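You operate a simulated robot arm through the tools that you are given. There is no shell and no other tool.

You are at the controls of a simulated robot arm. One attempt, no reset.

Task
Strap down the long tube on the cart, wheel it to BAY and brake it.
Fine: strap knob at HELD, gauge in the green, strapped before it rolls.

Only the result counts: the job must be done as asked and must still hold three seconds after the hand-in. Knocking over, shifting, dropping, spilling or breaking anything else fails it.

Robot
A 6-joint arm with a fingered hand, hanging from a carriage that runs on a gantry, over the field with the corners [0.008, 2.1], [-1.472, 2.103], [-1.478, -0.397], [0.002, -0.4] (x, y) and turns from -0.541 to 11.467 rad about z. Base frame: it is fixed where the carriage stands at the start and does not move with it; the origin is on the floor, on the carriage's upright axis, x ahead of it, y to its left, z up. Readings come in m, rad, newtons and seconds.
With the tool pointing down near the work surface it reaches from about 0.1 to 0.54 m from the robot's upright axis, wherever it stands. Its first joint turns from -2.897 to 2.897 rad. Places, roughly: brake lever [-0.1, -0.1, 0.6]; green cart [0.2, 0.2, 0.5]; ratchet lever [0.6, -0.1, 0.7]; strap knob [0.4, -0.1, 0.6]. Payload 3.7 kg.
The TCP is the grasp point between the finger pads, 0.026 m short of the fingertips. In the tool frame z runs along the fingers and y along their closing line. The gripper opens to 0.156 m; its body begins 0.073 m behind the TCP. The gripper is a hand of 4 fingers: y runs from the thumb to the fingers, the wrist lies at [0, 0, -0.239] in the tool frame, and closing takes about 1.5 s.
Orientation is that of the tool frame in the base frame, as a unit quaternion [w, x, y, z]. With the fingers straight down and closing along the base's y, the tool's x points along the base's -x, its y along +y and its z along -z.

Tools
- The arm moves only by the tool send_rows. Its argument "rows" is a list of rows, each an object of numbers (a shift or turn left out is 0, a gripper value left out holds the last): "tx", "ty", "tz": the shift along the tool's x, y, z in m; "wx", "wy", "wz": the turn, a rotation vector about the tool's x, y, z in rad. In form: [{"tx": .., "ty": .., "tz": .., "wx": .., "wy": .., "wz": ..}, ...]. A call has 1 to 20 rows; each row is the pose to reach, as a shift and turn from the pose commanded when the call began, along the tool's axes at that moment. "jaw" is the gripper command, from -1 (fully open) to 1 (shut), values between in proportion, set as the call begins (left out, the last holds). A row lasts 0.2 s, in which the tool goes at most 0.05 m and 0.15 rad; a call with a longer step from one row to the next is refused whole, and so is a gripper value outside its range. Where a pose cannot be reached the arm comes as near as it can. A force on the tool above 50 N (or 10 N above the force at the start of the call, whichever is more), or a blocked arm, ends the call early, and 0.2 s more pass. Each finger travels about 0.045 m/s and halts on what it meets, pressing with about 28 N; the grip force reading is that of the motor and also rises with nothing between the fingers. The clock runs only during rows and for 0.2 s after the last one: add rows that repeat a pose to give the fingers time. It gives the time, the measured TCP pose, the force on the tool (base axes), the opening and the grip force at its end, in the units of the frame above (readings bear some noise), with the torque about the TCP (base axes, N m) and any sound that the robot's microphone picked up.
- Cameras (640 x 400 px; columns grow to the right, rows downward): "scene" is now at [0.2548, 0.0089, 1.5819]; the picture's right is [0.16, -0.99, 0.00], its down [-0.92, -0.14, -0.36] and it looks along [0.36, 0.06, -0.93] (base axes); focal length 214 px, centre (320, 200). "wrist" rides on the gripper at [0.058, -0.058, -0.091] in the tool frame; the picture's right is [0.71, 0.71, 0.00], its down [-0.53, 0.53, -0.67] and it looks along [-0.47, 0.47, 0.74] (tool axes); focal length 265 px, centre (320, 200). There is no depth. A picture from a camera that has moved, and an enlarged one, comes with that camera's place and axes in the base frame and with its lens.
- capture(camera): a new picture of that camera. It takes no simulated time.
- lift_body(by): slides the trunk up (or, below 0, down) by that many m; the arm and the scene camera ride with it, the base frame stays. It gives what a move gives, with no picture.
- steer(legs): drives the robot by 1 to 6 legs, each [ahead, left, turn to the left] in m, m and rad, along the robot's own axes; the way and the turn of a leg run together, so that a leg with both is an arc; at most 1.5 m and 3.142 rad a leg. The arm and the cameras ride along, it lands a little off, and it stops where it bumps. It keeps to its track: a leg is cut to what the track allows. It gives what a move gives.
- finger_targets(finger1, finger2, finger3, thumb_bend): sets how far each is bent, from 0 (flat) to 100 (curled in); at 30 the hand is open as for a grip, at 70 the pads meet at the TCP. One left out holds its place. A second passes; each finger stops where it meets its share of the squeeze, and holds until it gets a number again. A gripper value or a shape takes the hand back. It gives what a move gives, with no picture; readings hold the bend of each and the force on the fingers (four entries, about 0 where the hand has none), thumb and palm.
- preshape(shape): the hand has 4 fingers and takes this shape, open, in about a second: jaw (thumb against the fingers, like two jaws); tri (thumb and two fingers); tip (a fingertip pinch); poke (one finger out to press); point (the index stretched); flat (the hand flat); cup (the hand cupped); fist (a fist). The gripper value then closes the fingers along that shape, each until it touches; the sizes above hold for jaw. It gives what a move gives, with no picture.
- pan_tilt(pan, tilt): turns the head with the scene camera to pan (to the left, within 2.705 rad either way) and tilt (down, from -0.506 to 1.204), counted from straight ahead of the robot. It gives what a move gives.
- zoom(camera, box): a new picture of the part [left, top, right, bottom] of that camera's present view, enlarged. It takes no simulated time.
- job_done(): hands the job in; it is judged then, once.

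Places have to be worked out from the pictures, the camera data and where the tool is seen. Open the gripper and draw the arm clear of the work before you hand the job in, unless the task says otherwise.

The tools are called after "Request:" by a JSON object that holds its "name" and its "arguments". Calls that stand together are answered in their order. send_rows: Moves the arm, as the interface text tells. Its arguments: {"type":"object","properties":{"rows":{"type":"array","items":{"type":"object","properties":{"tx":{"type":"number"},"ty":{"type":"number"},"tz":{"type":"number"},"wx":{"type":"number"},"wy":{"type":"number"},"wz":{"type":"number"}}}},"jaw":{"type":"number"}},"required":["rows"]} The other tools are called the same way: lift_body (by) moves the trunk up or down; preshape (shape) gives the hand a shape; finger_targets (finger1, finger2, finger3, thumb_bend) moves the fingers one by one; steer (legs) drives the base; pan_tilt (pan, tilt) turns the head that bears the scene camera; capture (camera) takes a picture; zoom (camera, box) takes an enlarged picture of a part of a camera's view; job_done () hands the job in.

At the start:

```text
time_s: 0.0
eef_pos: [0.3044, -0.213, 0.8881]
ee_rot: [0.0, 0.0, 1.0, 0.0]
contact_force: [-0.6, 0.4, -0.1]
torque: [0.05, 0.01, 0.01]
width: 0.156
gripper_force: 0.2
shape: jaw
bend: [30.0, 30.0, 30.0, 30.0]
finger forces: [0.1, 0.0, 0.1, 0.0, 0.0, 0.1]
trunk travel left (down, up): [-0.434, 0.245]
robot x, y, heading: [0.0008, -0.001, 0.004]
head pan, tilt (commanded): [0.155, 1.201]
```

scene: 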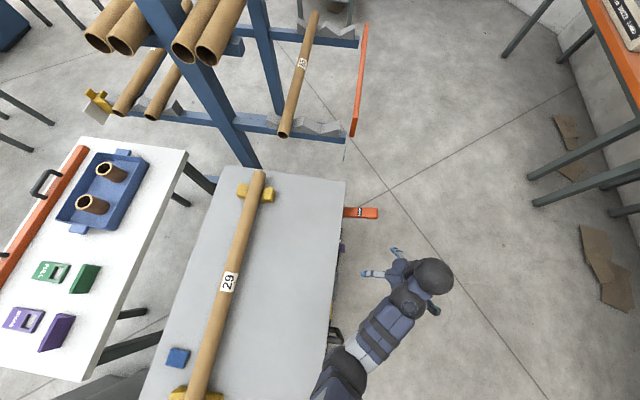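
wrist: 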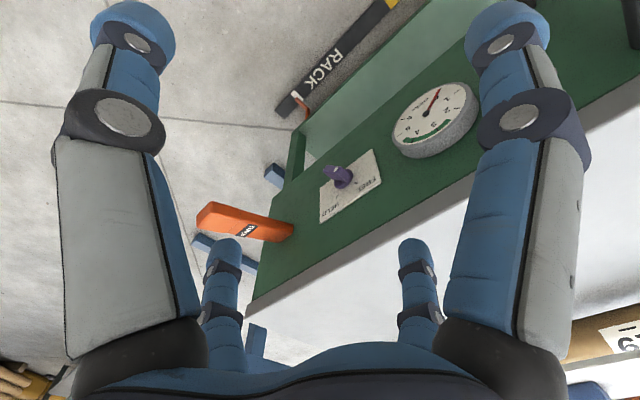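

I start by looking closer at the cart and its controls from both cameras before moving anything.

Request:
{"name": "zoom", "arguments": {"camera": "wrist", "box": [180, 40, 500, 260]}}

Request:
{"name": "zoom", "arguments": {"camera": "scene", "box": [140, 160, 460, 400]}}

Request:
{"name": "zoom", "arguments": {"camera": "scene", "box": [0, 0, 400, 250]}}

```text
1.82 times, centred on (340, 150) of wrist
camera zoom: at [0.2476, -0.2709, 0.9805], right [-0.71, 0.71, 0.0], down [0.53, 0.53, 0.67], along [0.47, 0.47, -0.74], focal length 483 px, centre (284, 291)
```

zoom: 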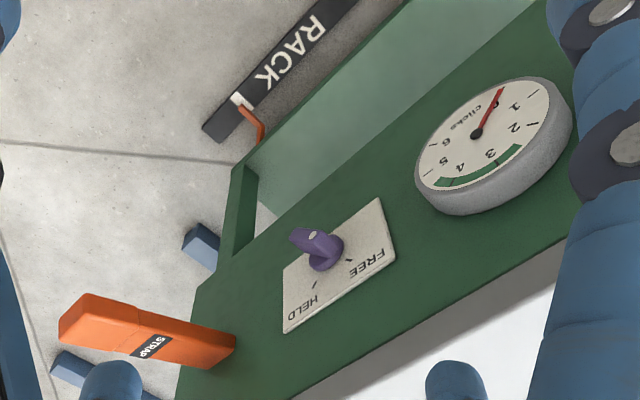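

```text
1.67 times, centred on (300, 280) of scene
camera zoom: at [0.2548, 0.0089, 1.5819], right [0.16, -0.99, 0.0], down [-0.92, -0.14, -0.36], along [0.36, 0.06, -0.93], focal length 358 px, centre (353, 67)
```

zoom: 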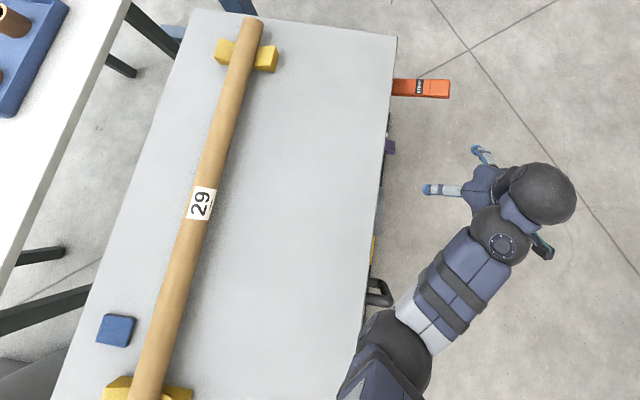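

```text
1.60 times, centred on (200, 125) of scene
camera zoom: at [0.2548, 0.0089, 1.5819], right [0.16, -0.99, 0.0], down [-0.92, -0.14, -0.36], along [0.36, 0.06, -0.93], focal length 343 px, centre (512, 320)
```

zoom: 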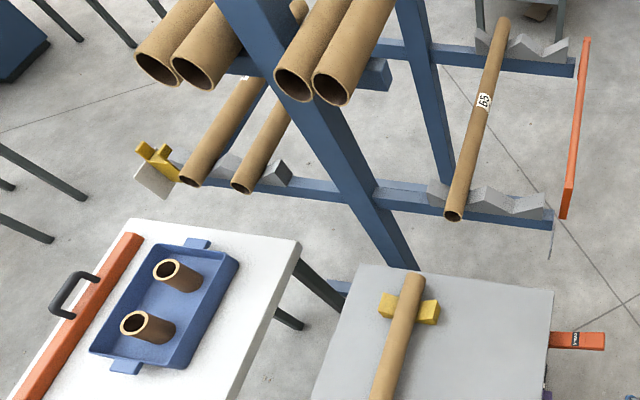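

The side panel (facing -y) carries the STRAP ratchet lever, a HELD/FREE knob and a click gauge; a floor mark reads RACK. I turn the head around to find BAY, the brake and the cart's handle.

Request:
{"name": "pan_tilt", "arguments": {"pan": 0.0, "tilt": 0.5}}

Request:
{"name": "capture", "arguments": {"camera": "scene"}}

Request:
{"name": "pan_tilt", "arguments": {"pan": -1.5, "tilt": 0.8}}

Request:
{"name": "capture", "arguments": {"camera": "scene"}}

Request:
{"name": "pan_tilt", "arguments": {"pan": 1.5, "tilt": 0.8}}

Request:
{"name": "capture", "arguments": {"camera": "scene"}}

Request:
{"name": "pan_tilt", "arguments": {"pan": 2.7, "tilt": 0.8}}

Request:
{"name": "capture", "arguments": {"camera": "scene"}}

Request:
{"name": "pan_tilt", "arguments": {"pan": -2.7, "tilt": 0.8}}

Request:
{"name": "capture", "arguments": {"camera": "scene"}}

```text
time_s: 1.1
eef_pos: [0.304, -0.2119, 0.8878]
ee_rot: [0.0, 0.0, 1.0, 0.0]
contact_force: [0.0, -0.6, 0.0]
torque: [0.0, -0.03, -0.01]
width: 0.156
gripper_force: 0.2
shape: jaw
bend: [30.0, 30.0, 30.0, 30.0]
finger forces: [0.1, 0.0, 0.0, 0.1, 0.0, 0.0]
trunk travel left (down, up): [-0.434, 0.245]
robot x, y, heading: [-0.0004, -0.0022, 0.002]
head pan, tilt (commanded): [0.0, 0.499]
```

```text
taken
camera scene: at [0.2906, 0.0002, 1.6355], right [0.0, -1.0, 0.0], down [-0.48, 0.0, -0.88], along [0.88, 0.0, -0.48], focal length 214 px, centre (320, 200)
```

scene: 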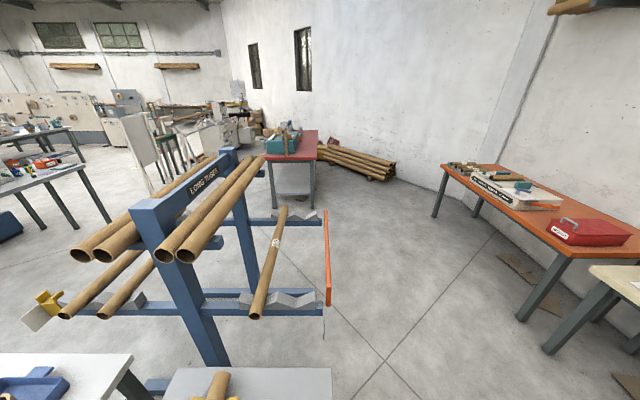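

```text
time_s: 2.7
eef_pos: [0.3038, -0.2125, 0.8883]
ee_rot: [0.0, 0.0, 1.0, 0.0]
contact_force: [0.1, 0.2, 0.1]
torque: [-0.02, -0.01, 0.0]
width: 0.1557
gripper_force: 0.0
shape: jaw
bend: [30.0, 30.0, 30.0, 30.0]
finger forces: [0.0, 0.0, 0.0, 0.0, 0.1, 0.0]
trunk travel left (down, up): [-0.434, 0.245]
robot x, y, heading: [-0.0014, 0.0003, 0.002]
head pan, tilt (commanded): [-1.499, 0.799]
```

```text
taken
camera scene: at [0.2054, -0.0803, 1.6096], right [-1.0, -0.07, 0.0], down [-0.05, 0.71, -0.7], along [0.05, -0.7, -0.72], focal length 214 px, centre (320, 200)
```

scene: 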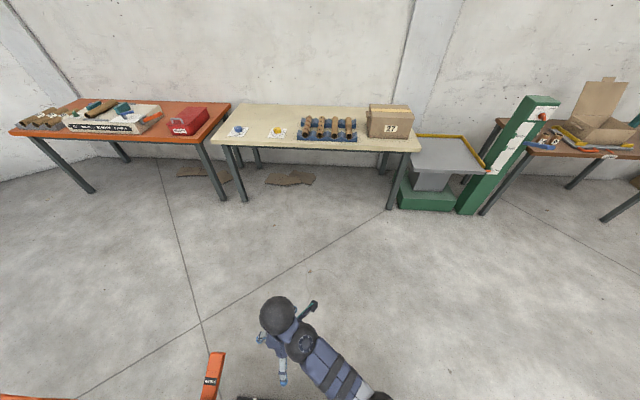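

```text
time_s: 5.3
eef_pos: [0.3039, -0.2127, 0.8868]
ee_rot: [0.0, 0.001, 1.0, 0.0]
contact_force: [0.3, 0.3, -0.5]
torque: [-0.02, 0.03, -0.01]
width: 0.156
gripper_force: 0.0
shape: jaw
bend: [30.0, 30.0, 30.0, 30.0]
finger forces: [0.0, 0.0, 0.0, 0.0, 0.0, 0.0]
trunk travel left (down, up): [-0.434, 0.245]
robot x, y, heading: [0.0013, -0.0007, -0.005]
head pan, tilt (commanded): [1.499, 0.799]
```

```text
taken
camera scene: at [0.2054, 0.0807, 1.6096], right [1.0, -0.07, 0.0], down [-0.05, -0.72, -0.7], along [0.05, 0.7, -0.72], focal length 214 px, centre (320, 200)
```

scene: 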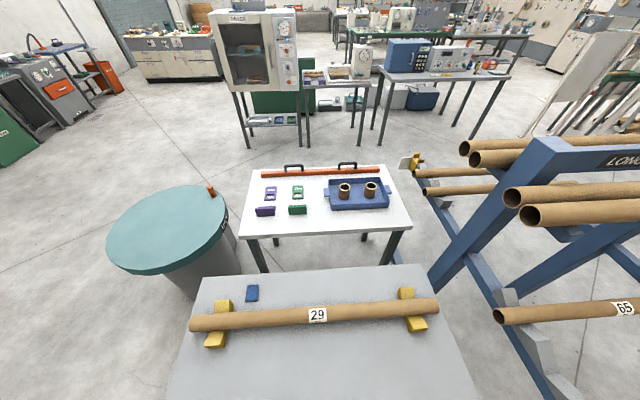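

```text
time_s: 6.7
eef_pos: [0.3047, -0.2128, 0.8881]
ee_rot: [0.0, 0.0, 1.0, 0.0]
contact_force: [-1.5, 0.4, -0.2]
torque: [0.02, 0.01, -0.03]
width: 0.156
gripper_force: 0.0
shape: jaw
bend: [30.0, 30.0, 30.0, 30.0]
finger forces: [0.1, 0.0, 0.1, 0.1, 0.0, 0.1]
trunk travel left (down, up): [-0.434, 0.245]
robot x, y, heading: [-0.0, 0.003, -0.0]
head pan, tilt (commanded): [2.7, 0.799]
```

```text
taken
camera scene: at [0.1267, 0.0347, 1.6096], right [0.43, 0.9, 0.0], down [0.65, -0.31, -0.7], along [-0.63, 0.3, -0.72], focal length 214 px, centre (320, 200)
```

scene: 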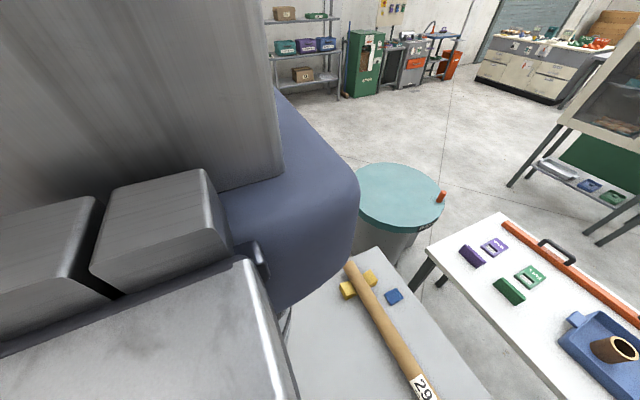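

```text
time_s: 10.9
eef_pos: [0.3051, -0.2124, 0.8879]
ee_rot: [0.0, 0.0, 1.0, 0.0]
contact_force: [0.2, 0.5, 0.1]
torque: [0.0, 0.02, 0.0]
width: 0.1559
gripper_force: 0.1
shape: jaw
bend: [30.0, 30.0, 30.0, 30.0]
finger forces: [0.0, 0.0, 0.0, 0.0, 0.0, 0.0]
trunk travel left (down, up): [-0.434, 0.245]
robot x, y, heading: [-0.0027, -0.0027, 0.002]
head pan, tilt (commanded): [-2.7, 0.799]
```

```text
taken
camera scene: at [0.1267, -0.0343, 1.6096], right [-0.43, 0.9, 0.0], down [0.65, 0.31, -0.7], along [-0.63, -0.3, -0.72], focal length 214 px, centre (320, 200)
```

scene: 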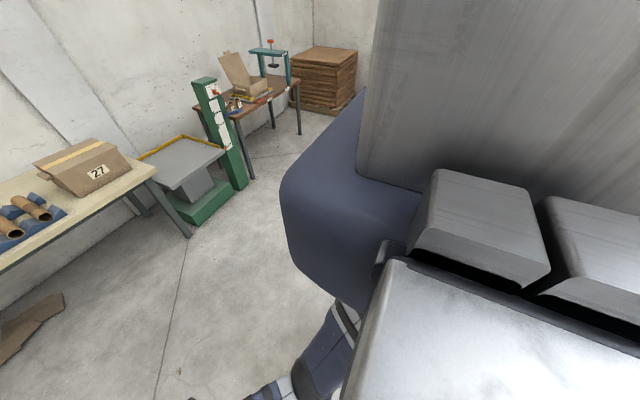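

Nothing labelled BAY is visible yet; the floor strip with RACK lies beneath the cart's -y side. I look down along the cart's side with the head for more detail.

Request:
{"name": "pan_tilt", "arguments": {"pan": -0.6, "tilt": 1.2}}

Request:
{"name": "capture", "arguments": {"camera": "scene"}}

Request:
{"name": "pan_tilt", "arguments": {"pan": -1.9, "tilt": 1.2}}

Request:
{"name": "capture", "arguments": {"camera": "scene"}}

Request:
{"name": "capture", "arguments": {"camera": "wrist"}}

```text
time_s: 12.9
eef_pos: [0.3047, -0.2122, 0.8891]
ee_rot: [0.0, 0.001, 1.0, 0.0]
contact_force: [-0.7, 0.5, -0.9]
torque: [0.02, 0.0, 0.0]
width: 0.156
gripper_force: 0.0
shape: jaw
bend: [30.0, 30.0, 30.0, 30.0]
finger forces: [0.0, 0.1, 0.0, 0.0, 0.0, 0.0]
trunk travel left (down, up): [-0.434, 0.245]
robot x, y, heading: [-0.0035, 0.0007, -0.002]
head pan, tilt (commanded): [-0.6, 1.201]
```

```text
taken
camera scene: at [0.2457, -0.0314, 1.5819], right [-0.57, -0.82, 0.0], down [-0.77, 0.53, -0.36], along [0.3, -0.2, -0.93], focal length 214 px, centre (320, 200)
```

scene: 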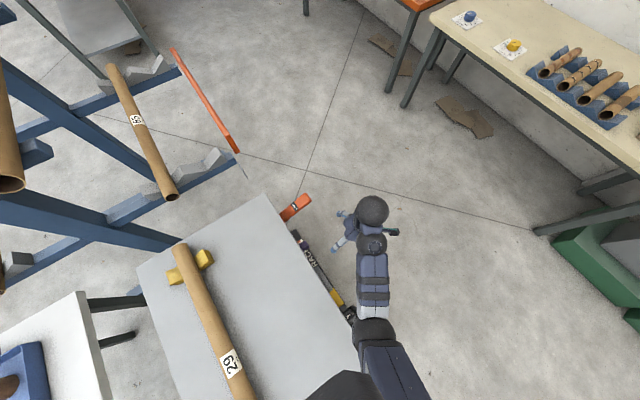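

```text
time_s: 14.3
eef_pos: [0.3038, -0.2129, 0.8884]
ee_rot: [-0.001, -0.001, 1.0, 0.001]
contact_force: [-0.1, 0.0, 0.3]
torque: [0.02, 0.0, -0.02]
width: 0.156
gripper_force: 0.1
shape: jaw
bend: [30.0, 30.0, 30.0, 30.0]
finger forces: [0.0, 0.1, 0.0, 0.1, 0.0, 0.0]
trunk travel left (down, up): [-0.434, 0.245]
robot x, y, heading: [0.0011, -0.0006, 0.002]
head pan, tilt (commanded): [-1.901, 1.201]
```

```text
taken
camera scene: at [0.1815, -0.0527, 1.5819], right [-0.95, 0.32, 0.0], down [0.3, 0.88, -0.36], along [-0.12, -0.34, -0.93], focal length 214 px, centre (320, 200)
```

scene: 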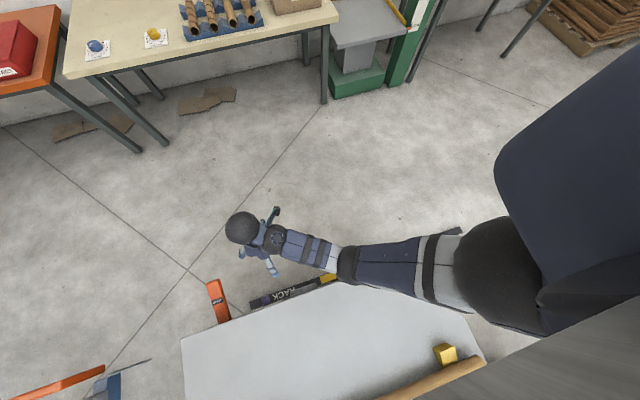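

```text
taken
camera wrist: at [0.2476, -0.2709, 0.9805], right [-0.71, 0.71, 0.0], down [0.53, 0.53, 0.67], along [0.47, 0.47, -0.74], focal length 265 px, centre (320, 200)
```

wrist: 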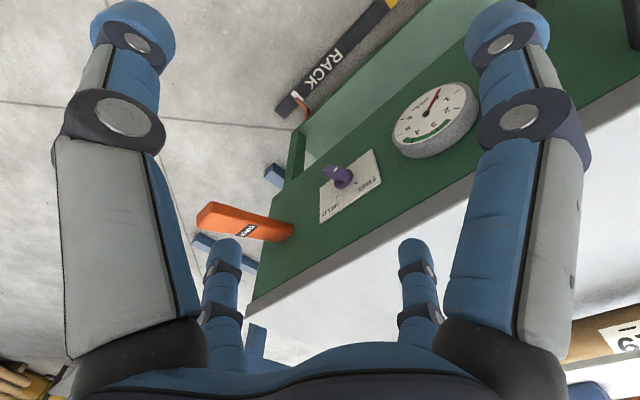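

The strip on the floor runs along the cart's -y side with RACK at one end. I drive the carriage to the -y side so the arm can face the panel, then look again.

Request:
{"name": "steer", "arguments": {"legs": [[0, -0.35, 0]]}}

Request:
{"name": "pan_tilt", "arguments": {"pan": 0.6, "tilt": 1.0}}

Request:
{"name": "capture", "arguments": {"camera": "scene"}}

Request:
{"name": "capture", "arguments": {"camera": "wrist"}}

```text
time_s: 16.6
eef_pos: [0.3037, -0.5571, 0.8875]
ee_rot: [0.0, 0.0, 1.0, 0.0]
contact_force: [-0.8, 0.4, -0.8]
torque: [0.0, 0.07, 0.05]
width: 0.1561
gripper_force: 0.1
shape: jaw
bend: [30.0, 30.0, 30.0, 30.0]
finger forces: [0.1, 0.0, 0.0, 0.0, 0.0, 0.1]
trunk travel left (down, up): [-0.434, 0.245]
robot x, y, heading: [-0.0009, -0.343, 0.001]
head pan, tilt (commanded): [-1.901, 1.201]
```

```text
time_s: 18.9
eef_pos: [0.3043, -0.5586, 0.8875]
ee_rot: [-0.001, 0.001, 1.0, -0.001]
contact_force: [-0.3, 0.4, 0.0]
torque: [0.02, -0.02, 0.03]
width: 0.1559
gripper_force: 0.1
shape: jaw
bend: [30.0, 30.0, 30.0, 30.0]
finger forces: [0.1, 0.0, 0.0, 0.1, 0.0, 0.1]
trunk travel left (down, up): [-0.434, 0.245]
robot x, y, heading: [-0.0018, -0.3459, -0.001]
head pan, tilt (commanded): [0.6, 1.0]
```

```text
taken
camera scene: at [0.2564, -0.3053, 1.5945], right [0.56, -0.83, 0.0], down [-0.69, -0.47, -0.54], along [0.45, 0.3, -0.84], focal length 214 px, centre (320, 200)
```

scene: 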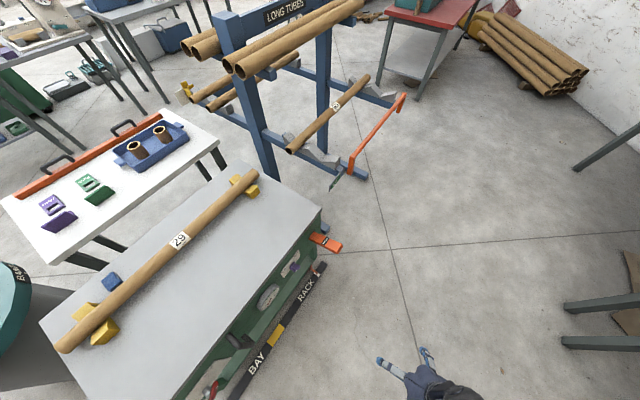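

```text
taken
camera wrist: at [0.2467, -0.6156, 0.9805], right [-0.71, 0.71, 0.0], down [0.53, 0.53, 0.67], along [0.47, 0.47, -0.74], focal length 265 px, centre (320, 200)
```

wrist: 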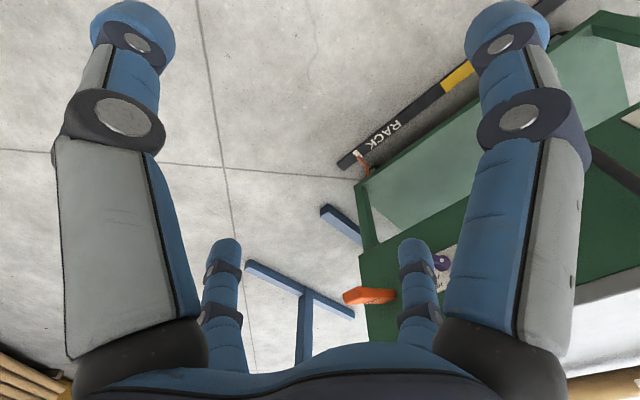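

BAY is printed on the same strip, further toward -x. I zoom in on the panel side.

Request:
{"name": "zoom", "arguments": {"camera": "scene", "box": [180, 210, 380, 400]}}

Request:
{"name": "pan_tilt", "arguments": {"pan": 1.3, "tilt": 1.0}}

Request:
{"name": "capture", "arguments": {"camera": "scene"}}

Request:
{"name": "zoom", "arguments": {"camera": "scene", "box": [200, 200, 520, 400]}}

```text
2.11 times, centred on (280, 305) of scene
camera zoom: at [0.2564, -0.3053, 1.5945], right [0.56, -0.83, 0.0], down [-0.69, -0.47, -0.54], along [0.45, 0.3, -0.84], focal length 452 px, centre (404, -21)
```

zoom: 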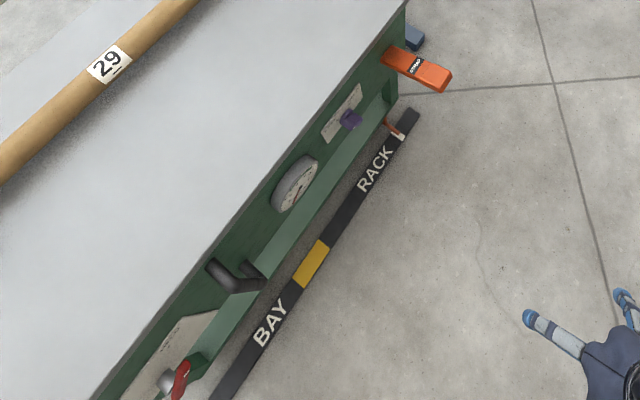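

```text
time_s: 19.9
eef_pos: [0.3042, -0.5568, 0.8882]
ee_rot: [0.0, 0.0, 1.0, 0.0]
contact_force: [-0.2, 0.3, 0.6]
torque: [0.04, 0.01, 0.01]
width: 0.1558
gripper_force: 0.0
shape: jaw
bend: [30.0, 30.0, 30.0, 30.0]
finger forces: [0.0, 0.1, 0.0, 0.0, 0.0, 0.0]
trunk travel left (down, up): [-0.434, 0.245]
robot x, y, heading: [-0.0014, -0.3461, -0.001]
head pan, tilt (commanded): [1.3, 1.0]
```

```text
taken
camera scene: at [0.2175, -0.2775, 1.5945], right [0.96, -0.27, 0.0], down [-0.23, -0.81, -0.54], along [0.14, 0.52, -0.84], focal length 214 px, centre (320, 200)
```

scene: 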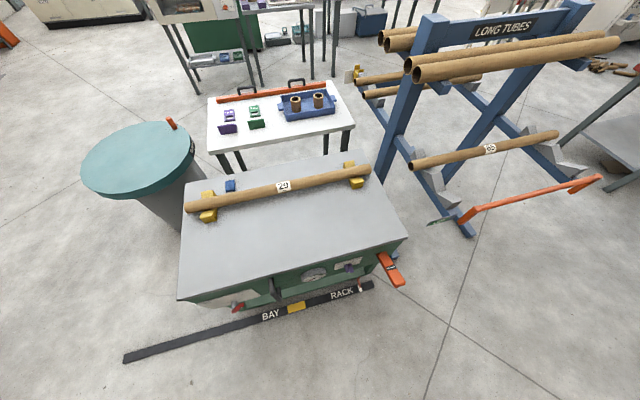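

```text
2.00 times, centred on (360, 300) of scene
camera zoom: at [0.2175, -0.2775, 1.5945], right [0.96, -0.27, 0.0], down [-0.23, -0.81, -0.54], along [0.14, 0.52, -0.84], focal length 429 px, centre (240, 0)
```

zoom: 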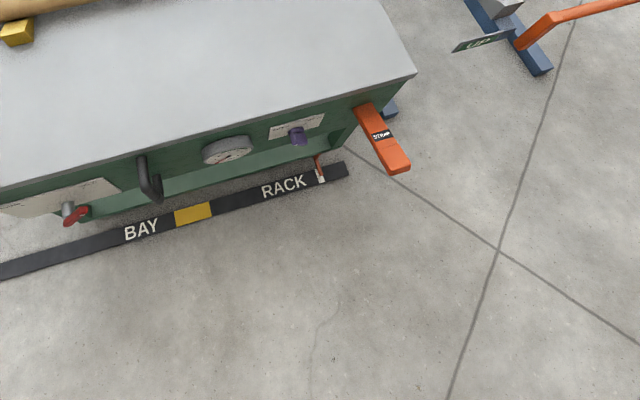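

The yellow patch beside BAY seems to be the bay zone (x about 0.05–0.17) with the cart's pointer now at RACK (x about 0.56), so the cart must roll about 0.45 m in -x. I now turn the hand to point at the panel (+y), fingers closing along x, so the wrist camera sees the knob, gauge and ratchet.

Request:
{"name": "send_rows", "arguments": {"rows": [{"tx": -0.003, "ty": 0.014, "tz": 0.005, "wx": -0.0806, "wy": 0.0806, "wz": 0.0806}, {"tx": -0.006, "ty": 0.028, "tz": 0.01, "wx": -0.1612, "wy": 0.1612, "wz": 0.1612}, {"tx": -0.009, "ty": 0.042, "tz": 0.015, "wx": -0.2418, "wy": 0.2418, "wz": 0.2418}, {"tx": -0.012, "ty": 0.056, "tz": 0.02, "wx": -0.3224, "wy": 0.3224, "wz": 0.3224}, {"tx": -0.015, "ty": 0.07, "tz": 0.025, "wx": -0.403, "wy": 0.403, "wz": 0.403}, {"tx": -0.018, "ty": 0.084, "tz": 0.03, "wx": -0.4836, "wy": 0.4836, "wz": 0.4836}, {"tx": -0.021, "ty": 0.098, "tz": 0.035, "wx": -0.5642, "wy": 0.5642, "wz": 0.5642}, {"tx": -0.024, "ty": 0.112, "tz": 0.04, "wx": -0.6448, "wy": 0.6448, "wz": 0.6448}, {"tx": -0.027, "ty": 0.126, "tz": 0.045, "wx": -0.7254, "wy": 0.7254, "wz": 0.7254}, {"tx": -0.03, "ty": 0.14, "tz": 0.05, "wx": -0.806, "wy": 0.806, "wz": 0.806}, {"tx": -0.033, "ty": 0.154, "tz": 0.055, "wx": -0.8866, "wy": 0.8866, "wz": 0.8866}, {"tx": -0.036, "ty": 0.168, "tz": 0.06, "wx": -0.9672, "wy": 0.9672, "wz": 0.9672}, {"tx": -0.039, "ty": 0.182, "tz": 0.065, "wx": -1.0478, "wy": 1.0478, "wz": 1.0478}, {"tx": -0.04, "ty": 0.196, "tz": 0.07, "wx": -1.1284, "wy": 1.1284, "wz": 1.1284}, {"tx": -0.04, "ty": 0.21, "tz": 0.08, "wx": -1.209, "wy": 1.209, "wz": 1.209}, {"tx": -0.04, "ty": 0.21, "tz": 0.08, "wx": -1.209, "wy": 1.209, "wz": 1.209}]}}

Request:
{"name": "capture", "arguments": {"camera": "wrist"}}

Request:
{"name": "capture", "arguments": {"camera": "scene"}}

```text
time_s: 23.3
eef_pos: [0.2729, -0.4722, 0.8799]
ee_rot: [-0.288, 0.294, 0.866, 0.284]
contact_force: [-0.1, 0.1, -0.2]
torque: [-0.03, 0.01, -0.01]
width: 0.1557
gripper_force: 0.0
shape: jaw
bend: [30.0, 30.0, 30.0, 30.0]
finger forces: [0.1, 0.0, 0.0, 0.0, 0.0, 0.1]
out of reach, approached as far as the arm can: row 1, 2, 3, 4, 5, 7, 8, 9, 10, 11, 12, 13, 14, 15, 16
trunk travel left (down, up): [-0.434, 0.245]
robot x, y, heading: [-0.0021, -0.3487, 0.004]
head pan, tilt (commanded): [1.3, 1.0]
```

```text
taken
camera wrist: at [0.2278, -0.5514, 0.963], right [0.01, 0.72, 0.7], down [0.92, -0.27, 0.27], along [0.38, 0.64, -0.66], focal length 265 px, centre (320, 200)
```

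wrist: 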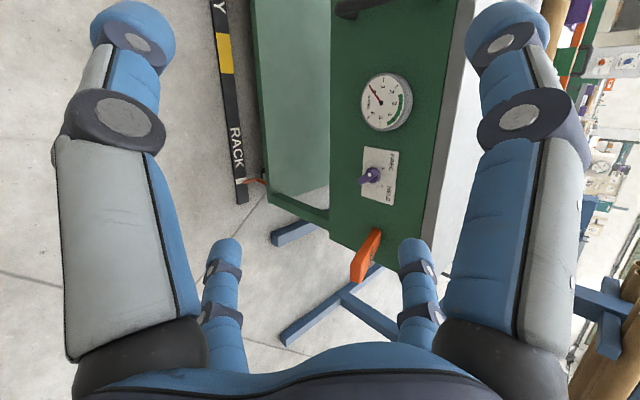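

```text
taken
camera scene: at [0.2175, -0.2775, 1.5945], right [0.96, -0.27, 0.0], down [-0.23, -0.81, -0.54], along [0.14, 0.52, -0.84], focal length 214 px, centre (320, 200)
```

scene: 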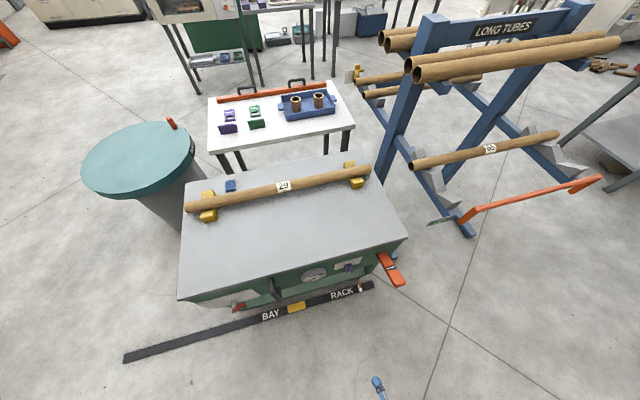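

The arm stopped part-way through the turn, but the wrist camera now shows the panel well. I zoom in to read the knob, gauge and lever.

Request:
{"name": "zoom", "arguments": {"camera": "wrist", "box": [310, 50, 470, 150]}}

Request:
{"name": "zoom", "arguments": {"camera": "wrist", "box": [300, 130, 460, 300]}}

Request:
{"name": "zoom", "arguments": {"camera": "wrist", "box": [200, 0, 330, 210]}}

```text
4.00 times, centred on (390, 100) of wrist
camera zoom: at [0.2278, -0.5514, 0.963], right [0.01, 0.72, 0.7], down [0.92, -0.27, 0.27], along [0.38, 0.64, -0.66], focal length 1062 px, centre (40, 600)
```

zoom: 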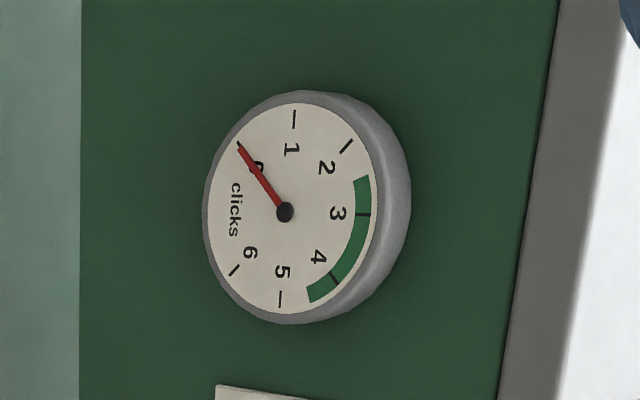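

```text
2.35 times, centred on (380, 215) of wrist
camera zoom: at [0.2278, -0.5514, 0.963], right [0.01, 0.72, 0.7], down [0.92, -0.27, 0.27], along [0.38, 0.64, -0.66], focal length 624 px, centre (179, 165)
```

zoom: 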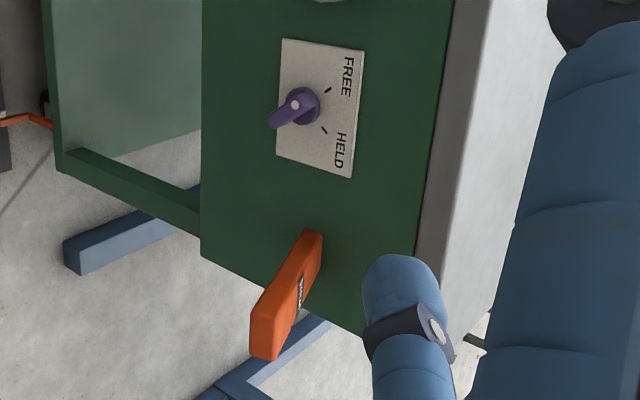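

```text
1.90 times, centred on (265, 105) of wrist
camera zoom: at [0.2278, -0.5514, 0.963], right [0.01, 0.72, 0.7], down [0.92, -0.27, 0.27], along [0.38, 0.64, -0.66], focal length 506 px, centre (425, 381)
```

zoom: 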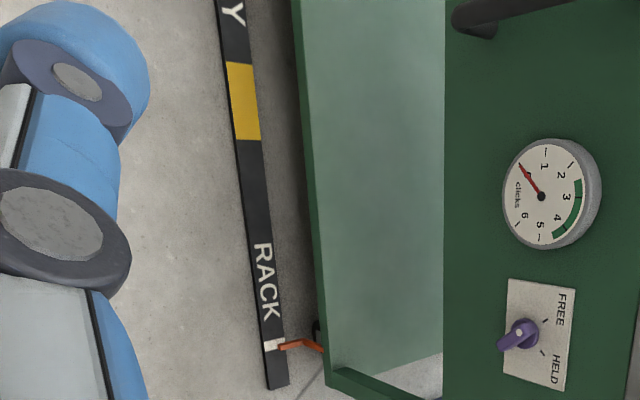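

The gauge reads 0 with the green from about 2.5 to 4.5, so 3–4 clicks are wanted. I test what the arm allows: first a pure shift toward +y with the present orientation.

Request:
{"name": "send_rows", "arguments": {"rows": [{"tx": 0.014, "ty": 0.027, "tz": 0.026}, {"tx": 0.028, "ty": 0.053, "tz": 0.053}, {"tx": 0.0415, "ty": 0.08, "tz": 0.079}]}}

```text
time_s: 24.1
eef_pos: [0.2571, -0.4483, 0.8621]
ee_rot: [-0.287, 0.293, 0.869, 0.277]
contact_force: [0.6, 0.0, 0.5]
torque: [0.0, 0.0, 0.01]
width: 0.156
gripper_force: 0.2
shape: jaw
bend: [30.0, 30.0, 30.0, 30.0]
finger forces: [0.1, 0.0, 0.0, 0.1, 0.1, 0.0]
out of reach, approached as far as the arm can: row 1, 2, 3
trunk travel left (down, up): [-0.434, 0.245]
robot x, y, heading: [-0.0004, -0.3448, 0.001]
head pan, tilt (commanded): [1.3, 1.0]
```

It moved only along the tool's own axis, so some joint limit is near. I look at the arm's posture with the head camera to understand it.

Request:
{"name": "pan_tilt", "arguments": {"pan": -0.9, "tilt": 1.2}}

Request:
{"name": "capture", "arguments": {"camera": "scene"}}

```text
time_s: 26.2
eef_pos: [0.2578, -0.4476, 0.8609]
ee_rot: [-0.286, 0.293, 0.869, 0.277]
contact_force: [0.3, -0.3, 0.1]
torque: [0.03, 0.0, 0.0]
width: 0.1556
gripper_force: 0.1
shape: jaw
bend: [30.0, 30.0, 30.0, 30.0]
finger forces: [0.0, 0.0, 0.1, 0.1, 0.0, 0.1]
trunk travel left (down, up): [-0.434, 0.245]
robot x, y, heading: [0.0006, -0.3412, 0.001]
head pan, tilt (commanded): [-0.901, 1.201]
```

```text
taken
camera scene: at [0.2336, -0.3884, 1.5819], right [-0.78, -0.62, 0.0], down [-0.58, 0.73, -0.36], along [0.23, -0.28, -0.93], focal length 214 px, centre (320, 200)
```

scene: 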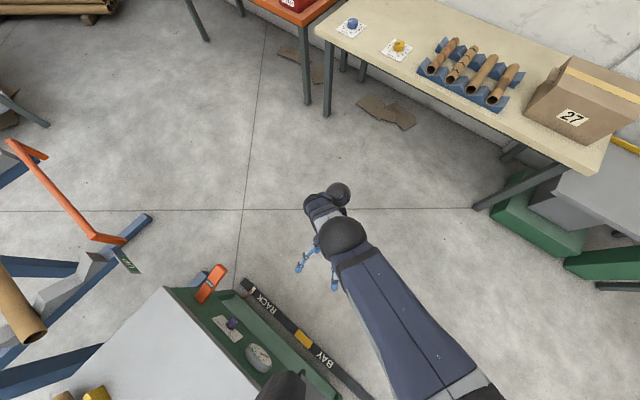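

The elbow sits high and folded over the wrist, so the arm has more room lower down. I lower the hand 0.15 m with the orientation kept and see whether that frees it.

Request:
{"name": "send_rows", "arguments": {"rows": [{"tx": -0.025, "ty": -0.012, "tz": 0.025}, {"tx": -0.05, "ty": -0.024, "tz": 0.05}, {"tx": -0.075, "ty": -0.036, "tz": 0.075}, {"tx": -0.1, "ty": -0.048, "tz": 0.101}, {"tx": -0.1, "ty": -0.048, "tz": 0.101}]}}

```text
time_s: 27.4
eef_pos: [0.2036, -0.4423, 0.785]
ee_rot: [-0.288, 0.295, 0.866, 0.283]
contact_force: [-0.7, 0.7, -0.1]
torque: [-0.02, 0.0, -0.04]
width: 0.1556
gripper_force: 0.1
shape: jaw
bend: [30.0, 30.0, 30.0, 30.0]
finger forces: [0.1, 0.0, 0.0, 0.0, 0.0, 0.0]
out of reach, approached as far as the arm can: row 1, 2, 3, 4, 5
trunk travel left (down, up): [-0.434, 0.245]
robot x, y, heading: [0.0029, -0.346, -0.002]
head pan, tilt (commanded): [-0.901, 1.201]
```

The response is odd, so I check whether the reference is the reached or the wanted pose: I turn back about the same axis by 60° and read the orientation.

Request:
{"name": "send_rows", "arguments": {"rows": [{"wx": 0.0806, "wy": -0.0806, "wz": -0.0806}, {"wx": 0.1612, "wy": -0.1612, "wz": -0.1612}, {"wx": 0.2418, "wy": -0.2418, "wz": -0.2418}, {"wx": 0.3224, "wy": -0.3224, "wz": -0.3224}, {"wx": 0.403, "wy": -0.403, "wz": -0.403}, {"wx": 0.4836, "wy": -0.4836, "wz": -0.4836}, {"wx": 0.605, "wy": -0.605, "wz": -0.605}, {"wx": 0.605, "wy": -0.605, "wz": -0.605}]}}

```text
refused: row 7 steps farther than a row can; nothing moved
```

The last step was too large; I resend it with even steps.

Request:
{"name": "send_rows", "arguments": {"rows": [{"wx": 0.0806, "wy": -0.0806, "wz": -0.0806}, {"wx": 0.1612, "wy": -0.1612, "wz": -0.1612}, {"wx": 0.2418, "wy": -0.2418, "wz": -0.2418}, {"wx": 0.3224, "wy": -0.3224, "wz": -0.3224}, {"wx": 0.403, "wy": -0.403, "wz": -0.403}, {"wx": 0.4836, "wy": -0.4836, "wz": -0.4836}, {"wx": 0.5642, "wy": -0.5642, "wz": -0.5642}, {"wx": 0.605, "wy": -0.605, "wz": -0.605}, {"wx": 0.605, "wy": -0.605, "wz": -0.605}]}}

```text
time_s: 29.4
eef_pos: [0.1985, -0.4458, 0.7889]
ee_rot: [-0.002, 0.004, 1.0, -0.007]
contact_force: [-0.7, -0.2, 0.5]
torque: [0.01, 0.01, -0.02]
width: 0.1558
gripper_force: 0.0
shape: jaw
bend: [30.0, 30.0, 30.0, 30.0]
finger forces: [0.1, 0.1, 0.1, 0.1, 0.0, 0.1]
out of reach, approached as far as the arm can: row 1, 2, 3, 4, 5, 6
trunk travel left (down, up): [-0.434, 0.245]
robot x, y, heading: [-0.0011, -0.345, -0.004]
head pan, tilt (commanded): [-0.901, 1.201]
```

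The reference is the pose actually reached, so I can work stepwise. I move with the tool straight down to about (0.35, -0.38, 0.70), a more central place of the workspace.

Request:
{"name": "send_rows", "arguments": {"rows": [{"tx": -0.04, "ty": 0.016, "tz": 0.022}, {"tx": -0.08, "ty": 0.032, "tz": 0.045}, {"tx": -0.12, "ty": 0.048, "tz": 0.067}, {"tx": -0.15, "ty": 0.065, "tz": 0.09}, {"tx": -0.15, "ty": 0.065, "tz": 0.09}]}}

```text
time_s: 30.6
eef_pos: [0.3494, -0.3827, 0.6966]
ee_rot: [-0.001, 0.003, 1.0, -0.006]
contact_force: [0.5, -0.3, -0.4]
torque: [0.0, 0.04, 0.0]
width: 0.1559
gripper_force: 0.0
shape: jaw
bend: [30.0, 30.0, 30.0, 30.0]
finger forces: [0.1, 0.0, 0.1, 0.0, 0.0, 0.0]
out of reach, approached as far as the arm can: row 2
trunk travel left (down, up): [-0.434, 0.245]
robot x, y, heading: [-0.0007, -0.3441, 0.0]
head pan, tilt (commanded): [-0.901, 1.201]
```

Position reached. Now I turn the wrist 90° about the tool axis so that the fingers close along x, tool still down.

Request:
{"name": "send_rows", "arguments": {"rows": [{"wz": 0.143}, {"wz": 0.286}, {"wz": 0.428}, {"wz": 0.571}, {"wz": 0.714}, {"wz": 0.857}, {"wz": 1.0}, {"wz": 1.142}, {"wz": 1.285}, {"wz": 1.428}, {"wz": 1.571}, {"wz": 1.571}]}}

```text
time_s: 33.2
eef_pos: [0.3482, -0.3836, 0.6973]
ee_rot: [0.003, 0.711, 0.704, -0.006]
contact_force: [0.3, 0.1, 0.1]
torque: [0.02, 0.0, 0.02]
width: 0.1555
gripper_force: 0.0
shape: jaw
bend: [30.0, 30.0, 30.0, 30.0]
finger forces: [0.1, 0.0, 0.1, 0.0, 0.0, 0.1]
trunk travel left (down, up): [-0.434, 0.245]
robot x, y, heading: [-0.0028, -0.3424, -0.003]
head pan, tilt (commanded): [-0.901, 1.201]
```

That worked cleanly. Now I tilt the tool toward +y in steps (about base x) to see how far it goes.

Request:
{"name": "send_rows", "arguments": {"rows": [{"wy": 0.14}, {"wy": 0.28}, {"wy": 0.42}, {"wy": 0.56}, {"wy": 0.7}, {"wy": 0.84}, {"wy": 0.98}, {"wy": 1.12}, {"wy": 1.12}]}}

Request:
{"name": "capture", "arguments": {"camera": "wrist"}}

```text
time_s: 35.2
eef_pos: [0.269, -0.3198, 0.7986]
ee_rot: [-0.339, 0.624, 0.613, 0.345]
contact_force: [0.0, -0.9, -0.5]
torque: [-0.01, -0.03, 0.03]
width: 0.1557
gripper_force: 0.1
shape: jaw
bend: [30.0, 30.0, 30.0, 30.0]
finger forces: [0.0, 0.1, 0.0, 0.0, 0.1, 0.0]
out of reach, approached as far as the arm can: row 4, 5, 6, 7, 8, 9
trunk travel left (down, up): [-0.434, 0.245]
robot x, y, heading: [0.0042, -0.3467, -0.003]
head pan, tilt (commanded): [-0.901, 1.201]
```

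```text
taken
camera wrist: at [0.2116, -0.3652, 0.8969], right [0.71, 0.36, 0.6], down [0.51, -0.85, -0.09], along [0.48, 0.37, -0.8], focal length 265 px, centre (320, 200)
```

wrist: 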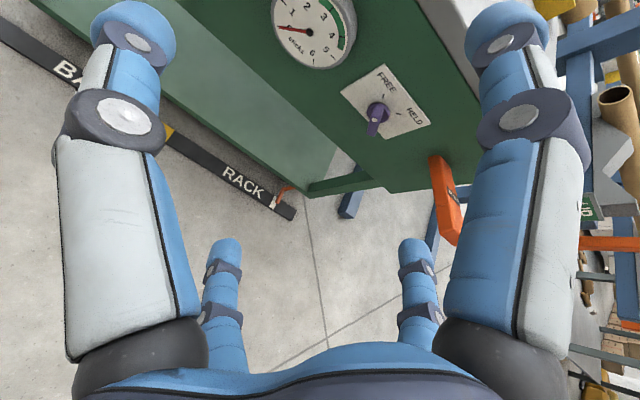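

The tilt reached about 58°, but the hand was carried up and back, so the wrist cannot get that low with this tilt. I look at the arm again and at the body's clearance over the cart before deciding to lower the trunk.

Request:
{"name": "capture", "arguments": {"camera": "scene"}}

Request:
{"name": "zoom", "arguments": {"camera": "wrist", "box": [320, 50, 480, 150]}}

Request:
{"name": "pan_tilt", "arguments": {"pan": -2.3, "tilt": 1.2}}

Request:
{"name": "capture", "arguments": {"camera": "scene"}}

Request:
{"name": "pan_tilt", "arguments": {"pan": 2.2, "tilt": 1.2}}

Request:
{"name": "capture", "arguments": {"camera": "scene"}}

```text
taken
camera scene: at [0.2336, -0.3884, 1.5819], right [-0.78, -0.62, 0.0], down [-0.58, 0.73, -0.36], along [0.23, -0.28, -0.93], focal length 214 px, centre (320, 200)
```

scene: 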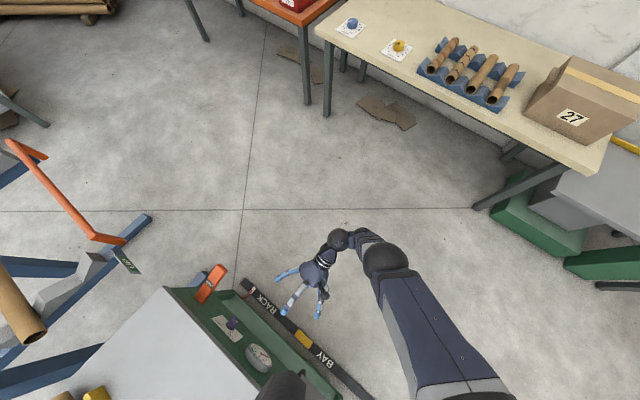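

```text
4.00 times, centred on (400, 100) of wrist
camera zoom: at [0.2116, -0.3652, 0.8969], right [0.71, 0.36, 0.6], down [0.51, -0.85, -0.09], along [0.48, 0.37, -0.8], focal length 1062 px, centre (0, 600)
```

zoom: 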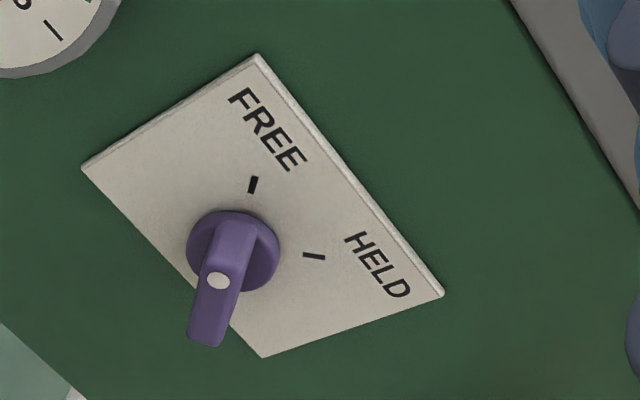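

```text
time_s: 36.7
eef_pos: [0.2694, -0.3204, 0.7979]
ee_rot: [-0.34, 0.623, 0.614, 0.344]
contact_force: [0.2, 0.5, 0.2]
torque: [-0.02, 0.01, -0.01]
width: 0.1559
gripper_force: 0.1
shape: jaw
bend: [30.0, 30.0, 30.0, 30.0]
finger forces: [0.0, 0.0, 0.1, 0.0, 0.0, 0.0]
trunk travel left (down, up): [-0.434, 0.245]
robot x, y, heading: [-0.0006, -0.3432, -0.001]
head pan, tilt (commanded): [-2.3, 1.201]
```

```text
taken
camera scene: at [0.1616, -0.3863, 1.5819], right [-0.75, 0.67, 0.0], down [0.62, 0.7, -0.36], along [-0.24, -0.27, -0.93], focal length 214 px, centre (320, 200)
```

scene: 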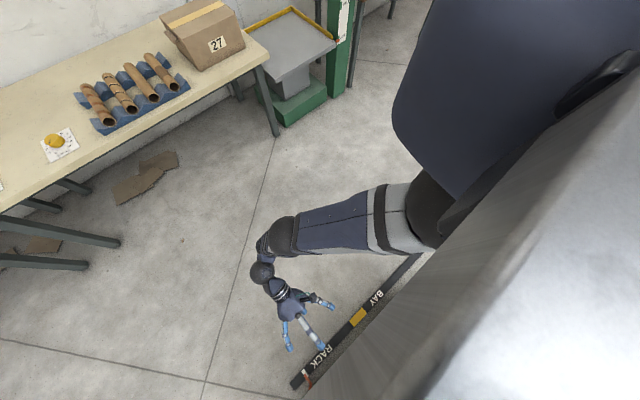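

```text
time_s: 40.3
eef_pos: [0.2693, -0.32, 0.7987]
ee_rot: [-0.339, 0.625, 0.614, 0.344]
contact_force: [0.0, -0.6, -0.3]
torque: [0.0, 0.0, 0.02]
width: 0.1558
gripper_force: 0.1
shape: jaw
bend: [30.0, 30.0, 30.0, 30.0]
finger forces: [0.0, 0.0, 0.1, 0.0, 0.0, 0.0]
trunk travel left (down, up): [-0.434, 0.245]
robot x, y, heading: [-0.0001, -0.345, 0.002]
head pan, tilt (commanded): [2.201, 1.201]
```

```text
taken
camera scene: at [0.1659, -0.2994, 1.5819], right [0.81, 0.59, 0.0], down [0.55, -0.75, -0.36], along [-0.21, 0.29, -0.93], focal length 214 px, centre (320, 200)
```

scene: 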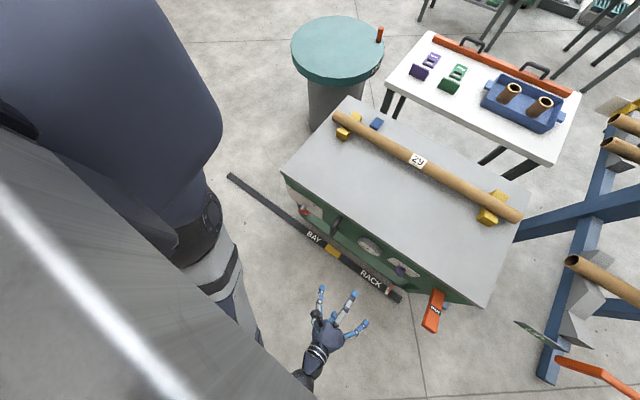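

The knob is at FREE (ticks about ±34° either side of upright), HELD is clockwise. The body is clear of the cart here, so I lower the trunk 0.2 m to bring the shoulder nearer the panel's height, then test the arm's room again.

Request:
{"name": "lift_body", "arguments": {"by": -0.2}}

Request:
{"name": "send_rows", "arguments": {"rows": [{"wy": 0.1}, {"wy": 0.2}, {"wy": 0.3}, {"wy": 0.4}, {"wy": 0.45}, {"wy": 0.45}]}}

Request:
{"name": "capture", "arguments": {"camera": "wrist"}}

```text
time_s: 42.5
eef_pos: [0.2706, -0.3193, 0.5986]
ee_rot: [-0.34, 0.624, 0.613, 0.345]
contact_force: [-0.4, 0.2, 0.0]
torque: [0.0, 0.01, -0.01]
width: 0.1558
gripper_force: 0.1
shape: jaw
bend: [30.0, 30.0, 30.0, 30.0]
finger forces: [0.0, 0.0, 0.0, 0.1, 0.0, 0.0]
trunk travel left (down, up): [-0.234, 0.445]
robot x, y, heading: [-0.0003, -0.3426, 0.003]
head pan, tilt (commanded): [2.201, 1.201]
```

```text
time_s: 43.9
eef_pos: [0.2685, -0.3197, 0.5974]
ee_rot: [-0.339, 0.624, 0.614, 0.344]
contact_force: [0.2, 0.0, 0.2]
torque: [-0.01, -0.02, 0.03]
width: 0.1561
gripper_force: 0.1
shape: jaw
bend: [30.0, 30.0, 30.0, 30.0]
finger forces: [0.0, 0.1, 0.0, 0.1, 0.0, 0.0]
out of reach, approached as far as the arm can: row 1, 2, 3, 4, 5, 6
trunk travel left (down, up): [-0.234, 0.445]
robot x, y, heading: [0.0012, -0.3454, 0.001]
head pan, tilt (commanded): [2.201, 1.201]
```

```text
taken
camera wrist: at [0.2117, -0.3653, 0.6967], right [0.71, 0.36, 0.6], down [0.51, -0.85, -0.09], along [0.48, 0.37, -0.8], focal length 265 px, centre (320, 200)
```

wrist: 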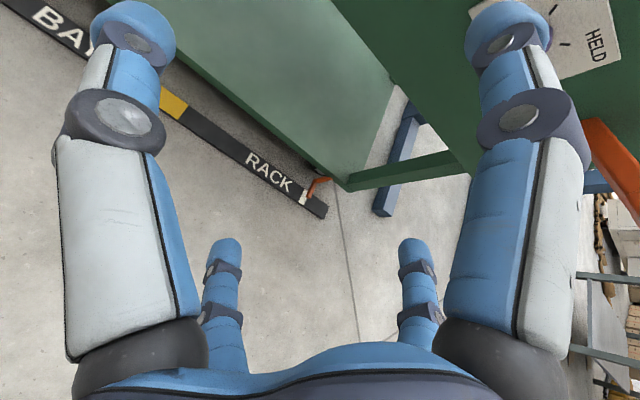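

The tilt is stuck at its limit here. I move the hand up and outward (to about x 0.35, y -0.25, z 0.70) with the orientation held, to find where it regains freedom.

Request:
{"name": "send_rows", "arguments": {"rows": [{"tx": 0.03, "ty": 0.02, "tz": 0.002}, {"tx": 0.06, "ty": 0.04, "tz": 0.003}, {"tx": 0.09, "ty": 0.06, "tz": 0.005}, {"tx": 0.122, "ty": 0.08, "tz": 0.006}, {"tx": 0.122, "ty": 0.08, "tz": 0.006}]}}

Request:
{"name": "send_rows", "arguments": {"rows": [{"wy": 0.1}, {"wy": 0.2}, {"wy": 0.3}, {"wy": 0.4}, {"wy": 0.45}, {"wy": 0.45}]}}

Request:
{"name": "capture", "arguments": {"camera": "wrist"}}

Request:
{"name": "capture", "arguments": {"camera": "scene"}}

```text
time_s: 45.1
eef_pos: [0.3864, -0.3079, 0.6658]
ee_rot: [-0.314, 0.652, 0.604, 0.334]
contact_force: [-1.5, 0.6, -0.4]
torque: [0.0, -0.03, -0.06]
width: 0.1559
gripper_force: 0.0
shape: jaw
bend: [30.0, 30.0, 30.0, 30.0]
finger forces: [0.0, 0.0, 0.0, 0.0, 0.0, 0.0]
out of reach, approached as far as the arm can: row 1, 2, 3, 4, 5
trunk travel left (down, up): [-0.234, 0.445]
robot x, y, heading: [-0.0027, -0.3452, 0.001]
head pan, tilt (commanded): [2.201, 1.201]
```

```text
time_s: 46.5
eef_pos: [0.3904, -0.3095, 0.6653]
ee_rot: [-0.312, 0.652, 0.604, 0.336]
contact_force: [0.1, 1.0, -0.2]
torque: [0.0, 0.02, 0.03]
width: 0.156
gripper_force: 0.0
shape: jaw
bend: [30.0, 30.0, 30.0, 30.0]
finger forces: [0.1, 0.1, 0.0, 0.0, 0.0, 0.0]
out of reach, approached as far as the arm can: row 1, 2, 3, 4, 5, 6
trunk travel left (down, up): [-0.234, 0.445]
robot x, y, heading: [-0.0025, -0.3432, 0.003]
head pan, tilt (commanded): [2.201, 1.201]
```

```text
taken
camera wrist: at [0.3304, -0.3456, 0.7676], right [0.74, 0.36, 0.58], down [0.46, -0.89, -0.04], along [0.5, 0.3, -0.82], focal length 265 px, centre (320, 200)
```

wrist: 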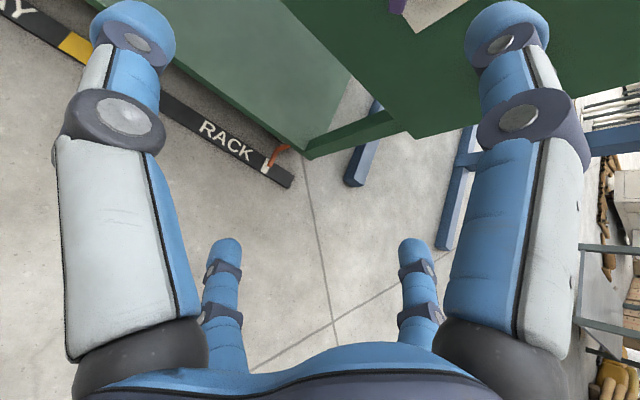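

```text
taken
camera scene: at [0.1659, -0.2994, 1.3819], right [0.81, 0.59, 0.0], down [0.55, -0.75, -0.36], along [-0.21, 0.29, -0.93], focal length 214 px, centre (320, 200)
```

scene: 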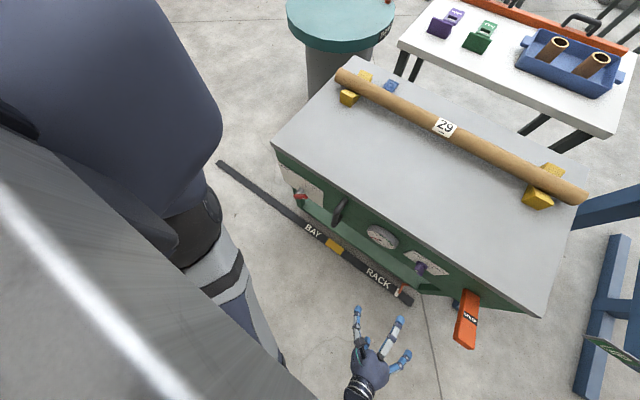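

The wrist can't point square at the panel from here, but the knob (disc about (0.403,-0.068,0.636), fin front at y -0.094) can be pushed and the ratchet lever (tip about (0.556,-0.206,0.70), base on the panel) suits a hand pointing along +x. I first bring the tool back to vertical.

Request:
{"name": "send_rows", "arguments": {"rows": [{"wy": -0.14, "tz": -0.006}, {"wy": -0.28, "tz": -0.012}, {"wy": -0.42, "tz": -0.018}, {"wy": -0.56, "tz": -0.024}, {"wy": -0.7, "tz": -0.03}, {"wy": -0.84, "tz": -0.035}, {"wy": -0.95, "tz": -0.04}, {"wy": -0.95, "tz": -0.04}]}}

Request:
{"name": "pan_tilt", "arguments": {"pan": 0.3, "tilt": 1.2}}

Request:
{"name": "capture", "arguments": {"camera": "scene"}}

```text
time_s: 48.3
eef_pos: [0.4356, -0.3447, 0.642]
ee_rot: [0.0, 0.733, 0.68, 0.0]
contact_force: [-0.5, 0.8, 0.1]
torque: [-0.03, -0.01, 0.02]
width: 0.156
gripper_force: 0.0
shape: jaw
bend: [30.0, 30.0, 30.0, 30.0]
finger forces: [0.1, 0.0, 0.1, 0.0, 0.0, 0.0]
out of reach, approached as far as the arm can: row 1, 2, 3, 4, 5, 6, 7, 8
trunk travel left (down, up): [-0.234, 0.445]
robot x, y, heading: [-0.0007, -0.3478, -0.002]
head pan, tilt (commanded): [2.201, 1.201]
```

```text
time_s: 50.2
eef_pos: [0.4368, -0.3437, 0.6415]
ee_rot: [0.0, 0.733, 0.68, 0.001]
contact_force: [-0.8, 0.3, -0.2]
torque: [0.02, 0.0, -0.02]
width: 0.1559
gripper_force: 0.1
shape: jaw
bend: [30.0, 30.0, 30.0, 30.0]
finger forces: [0.0, 0.0, 0.0, 0.0, 0.1, 0.1]
trunk travel left (down, up): [-0.234, 0.445]
robot x, y, heading: [0.0025, -0.3489, -0.0]
head pan, tilt (commanded): [0.3, 1.201]
```

```text
taken
camera scene: at [0.2523, -0.328, 1.3819], right [0.3, -0.96, 0.0], down [-0.89, -0.28, -0.36], along [0.35, 0.11, -0.93], focal length 214 px, centre (320, 200)
```

scene: 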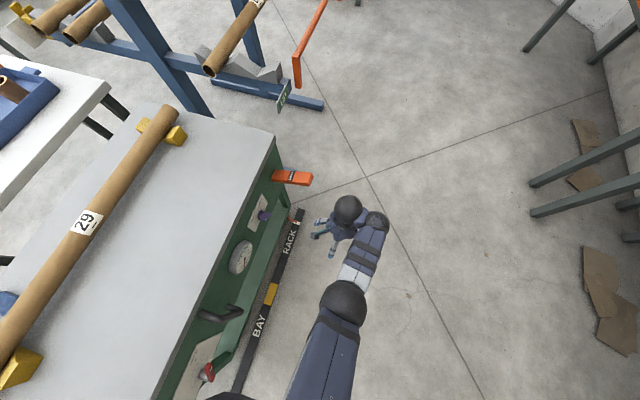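

The tool is vertical again. I now turn it about its own axis by -180° so that later the camera sits above and outside when the hand points along +x.

Request:
{"name": "send_rows", "arguments": {"rows": [{"wz": -0.148}, {"wz": -0.296}, {"wz": -0.444}, {"wz": -0.592}, {"wz": -0.74}, {"wz": -0.888}, {"wz": -1.036}, {"wz": -1.184}, {"wz": -1.332}, {"wz": -1.48}, {"wz": -1.628}, {"wz": -1.776}, {"wz": -1.924}, {"wz": -2.072}, {"wz": -2.22}, {"wz": -2.368}, {"wz": -2.516}, {"wz": -2.664}, {"wz": -2.812}, {"wz": -2.96}]}}

Request:
{"name": "send_rows", "arguments": {"rows": [{"wz": -0.12}, {"wz": -0.24}, {"wz": -0.26}]}}

```text
time_s: 54.4
eef_pos: [0.4343, -0.3424, 0.6415]
ee_rot: [0.0, -0.612, 0.79, 0.001]
contact_force: [-1.1, 0.0, 0.5]
torque: [-0.02, -0.02, -0.03]
width: 0.1562
gripper_force: 0.0
shape: jaw
bend: [30.0, 30.0, 30.0, 30.0]
finger forces: [0.1, 0.0, 0.1, 0.1, 0.1, 0.0]
trunk travel left (down, up): [-0.234, 0.445]
robot x, y, heading: [0.002, -0.3492, 0.001]
head pan, tilt (commanded): [0.3, 1.201]
```

```text
time_s: 55.2
eef_pos: [0.4355, -0.3428, 0.6404]
ee_rot: [-0.001, 0.709, -0.705, 0.0]
contact_force: [0.3, -0.1, 0.2]
torque: [-0.01, 0.0, 0.05]
width: 0.156
gripper_force: 0.1
shape: jaw
bend: [30.0, 30.0, 30.0, 30.0]
finger forces: [0.0, 0.0, 0.0, 0.0, 0.1, 0.1]
trunk travel left (down, up): [-0.234, 0.445]
robot x, y, heading: [-0.0001, -0.3441, 0.001]
head pan, tilt (commanded): [0.3, 1.201]
```

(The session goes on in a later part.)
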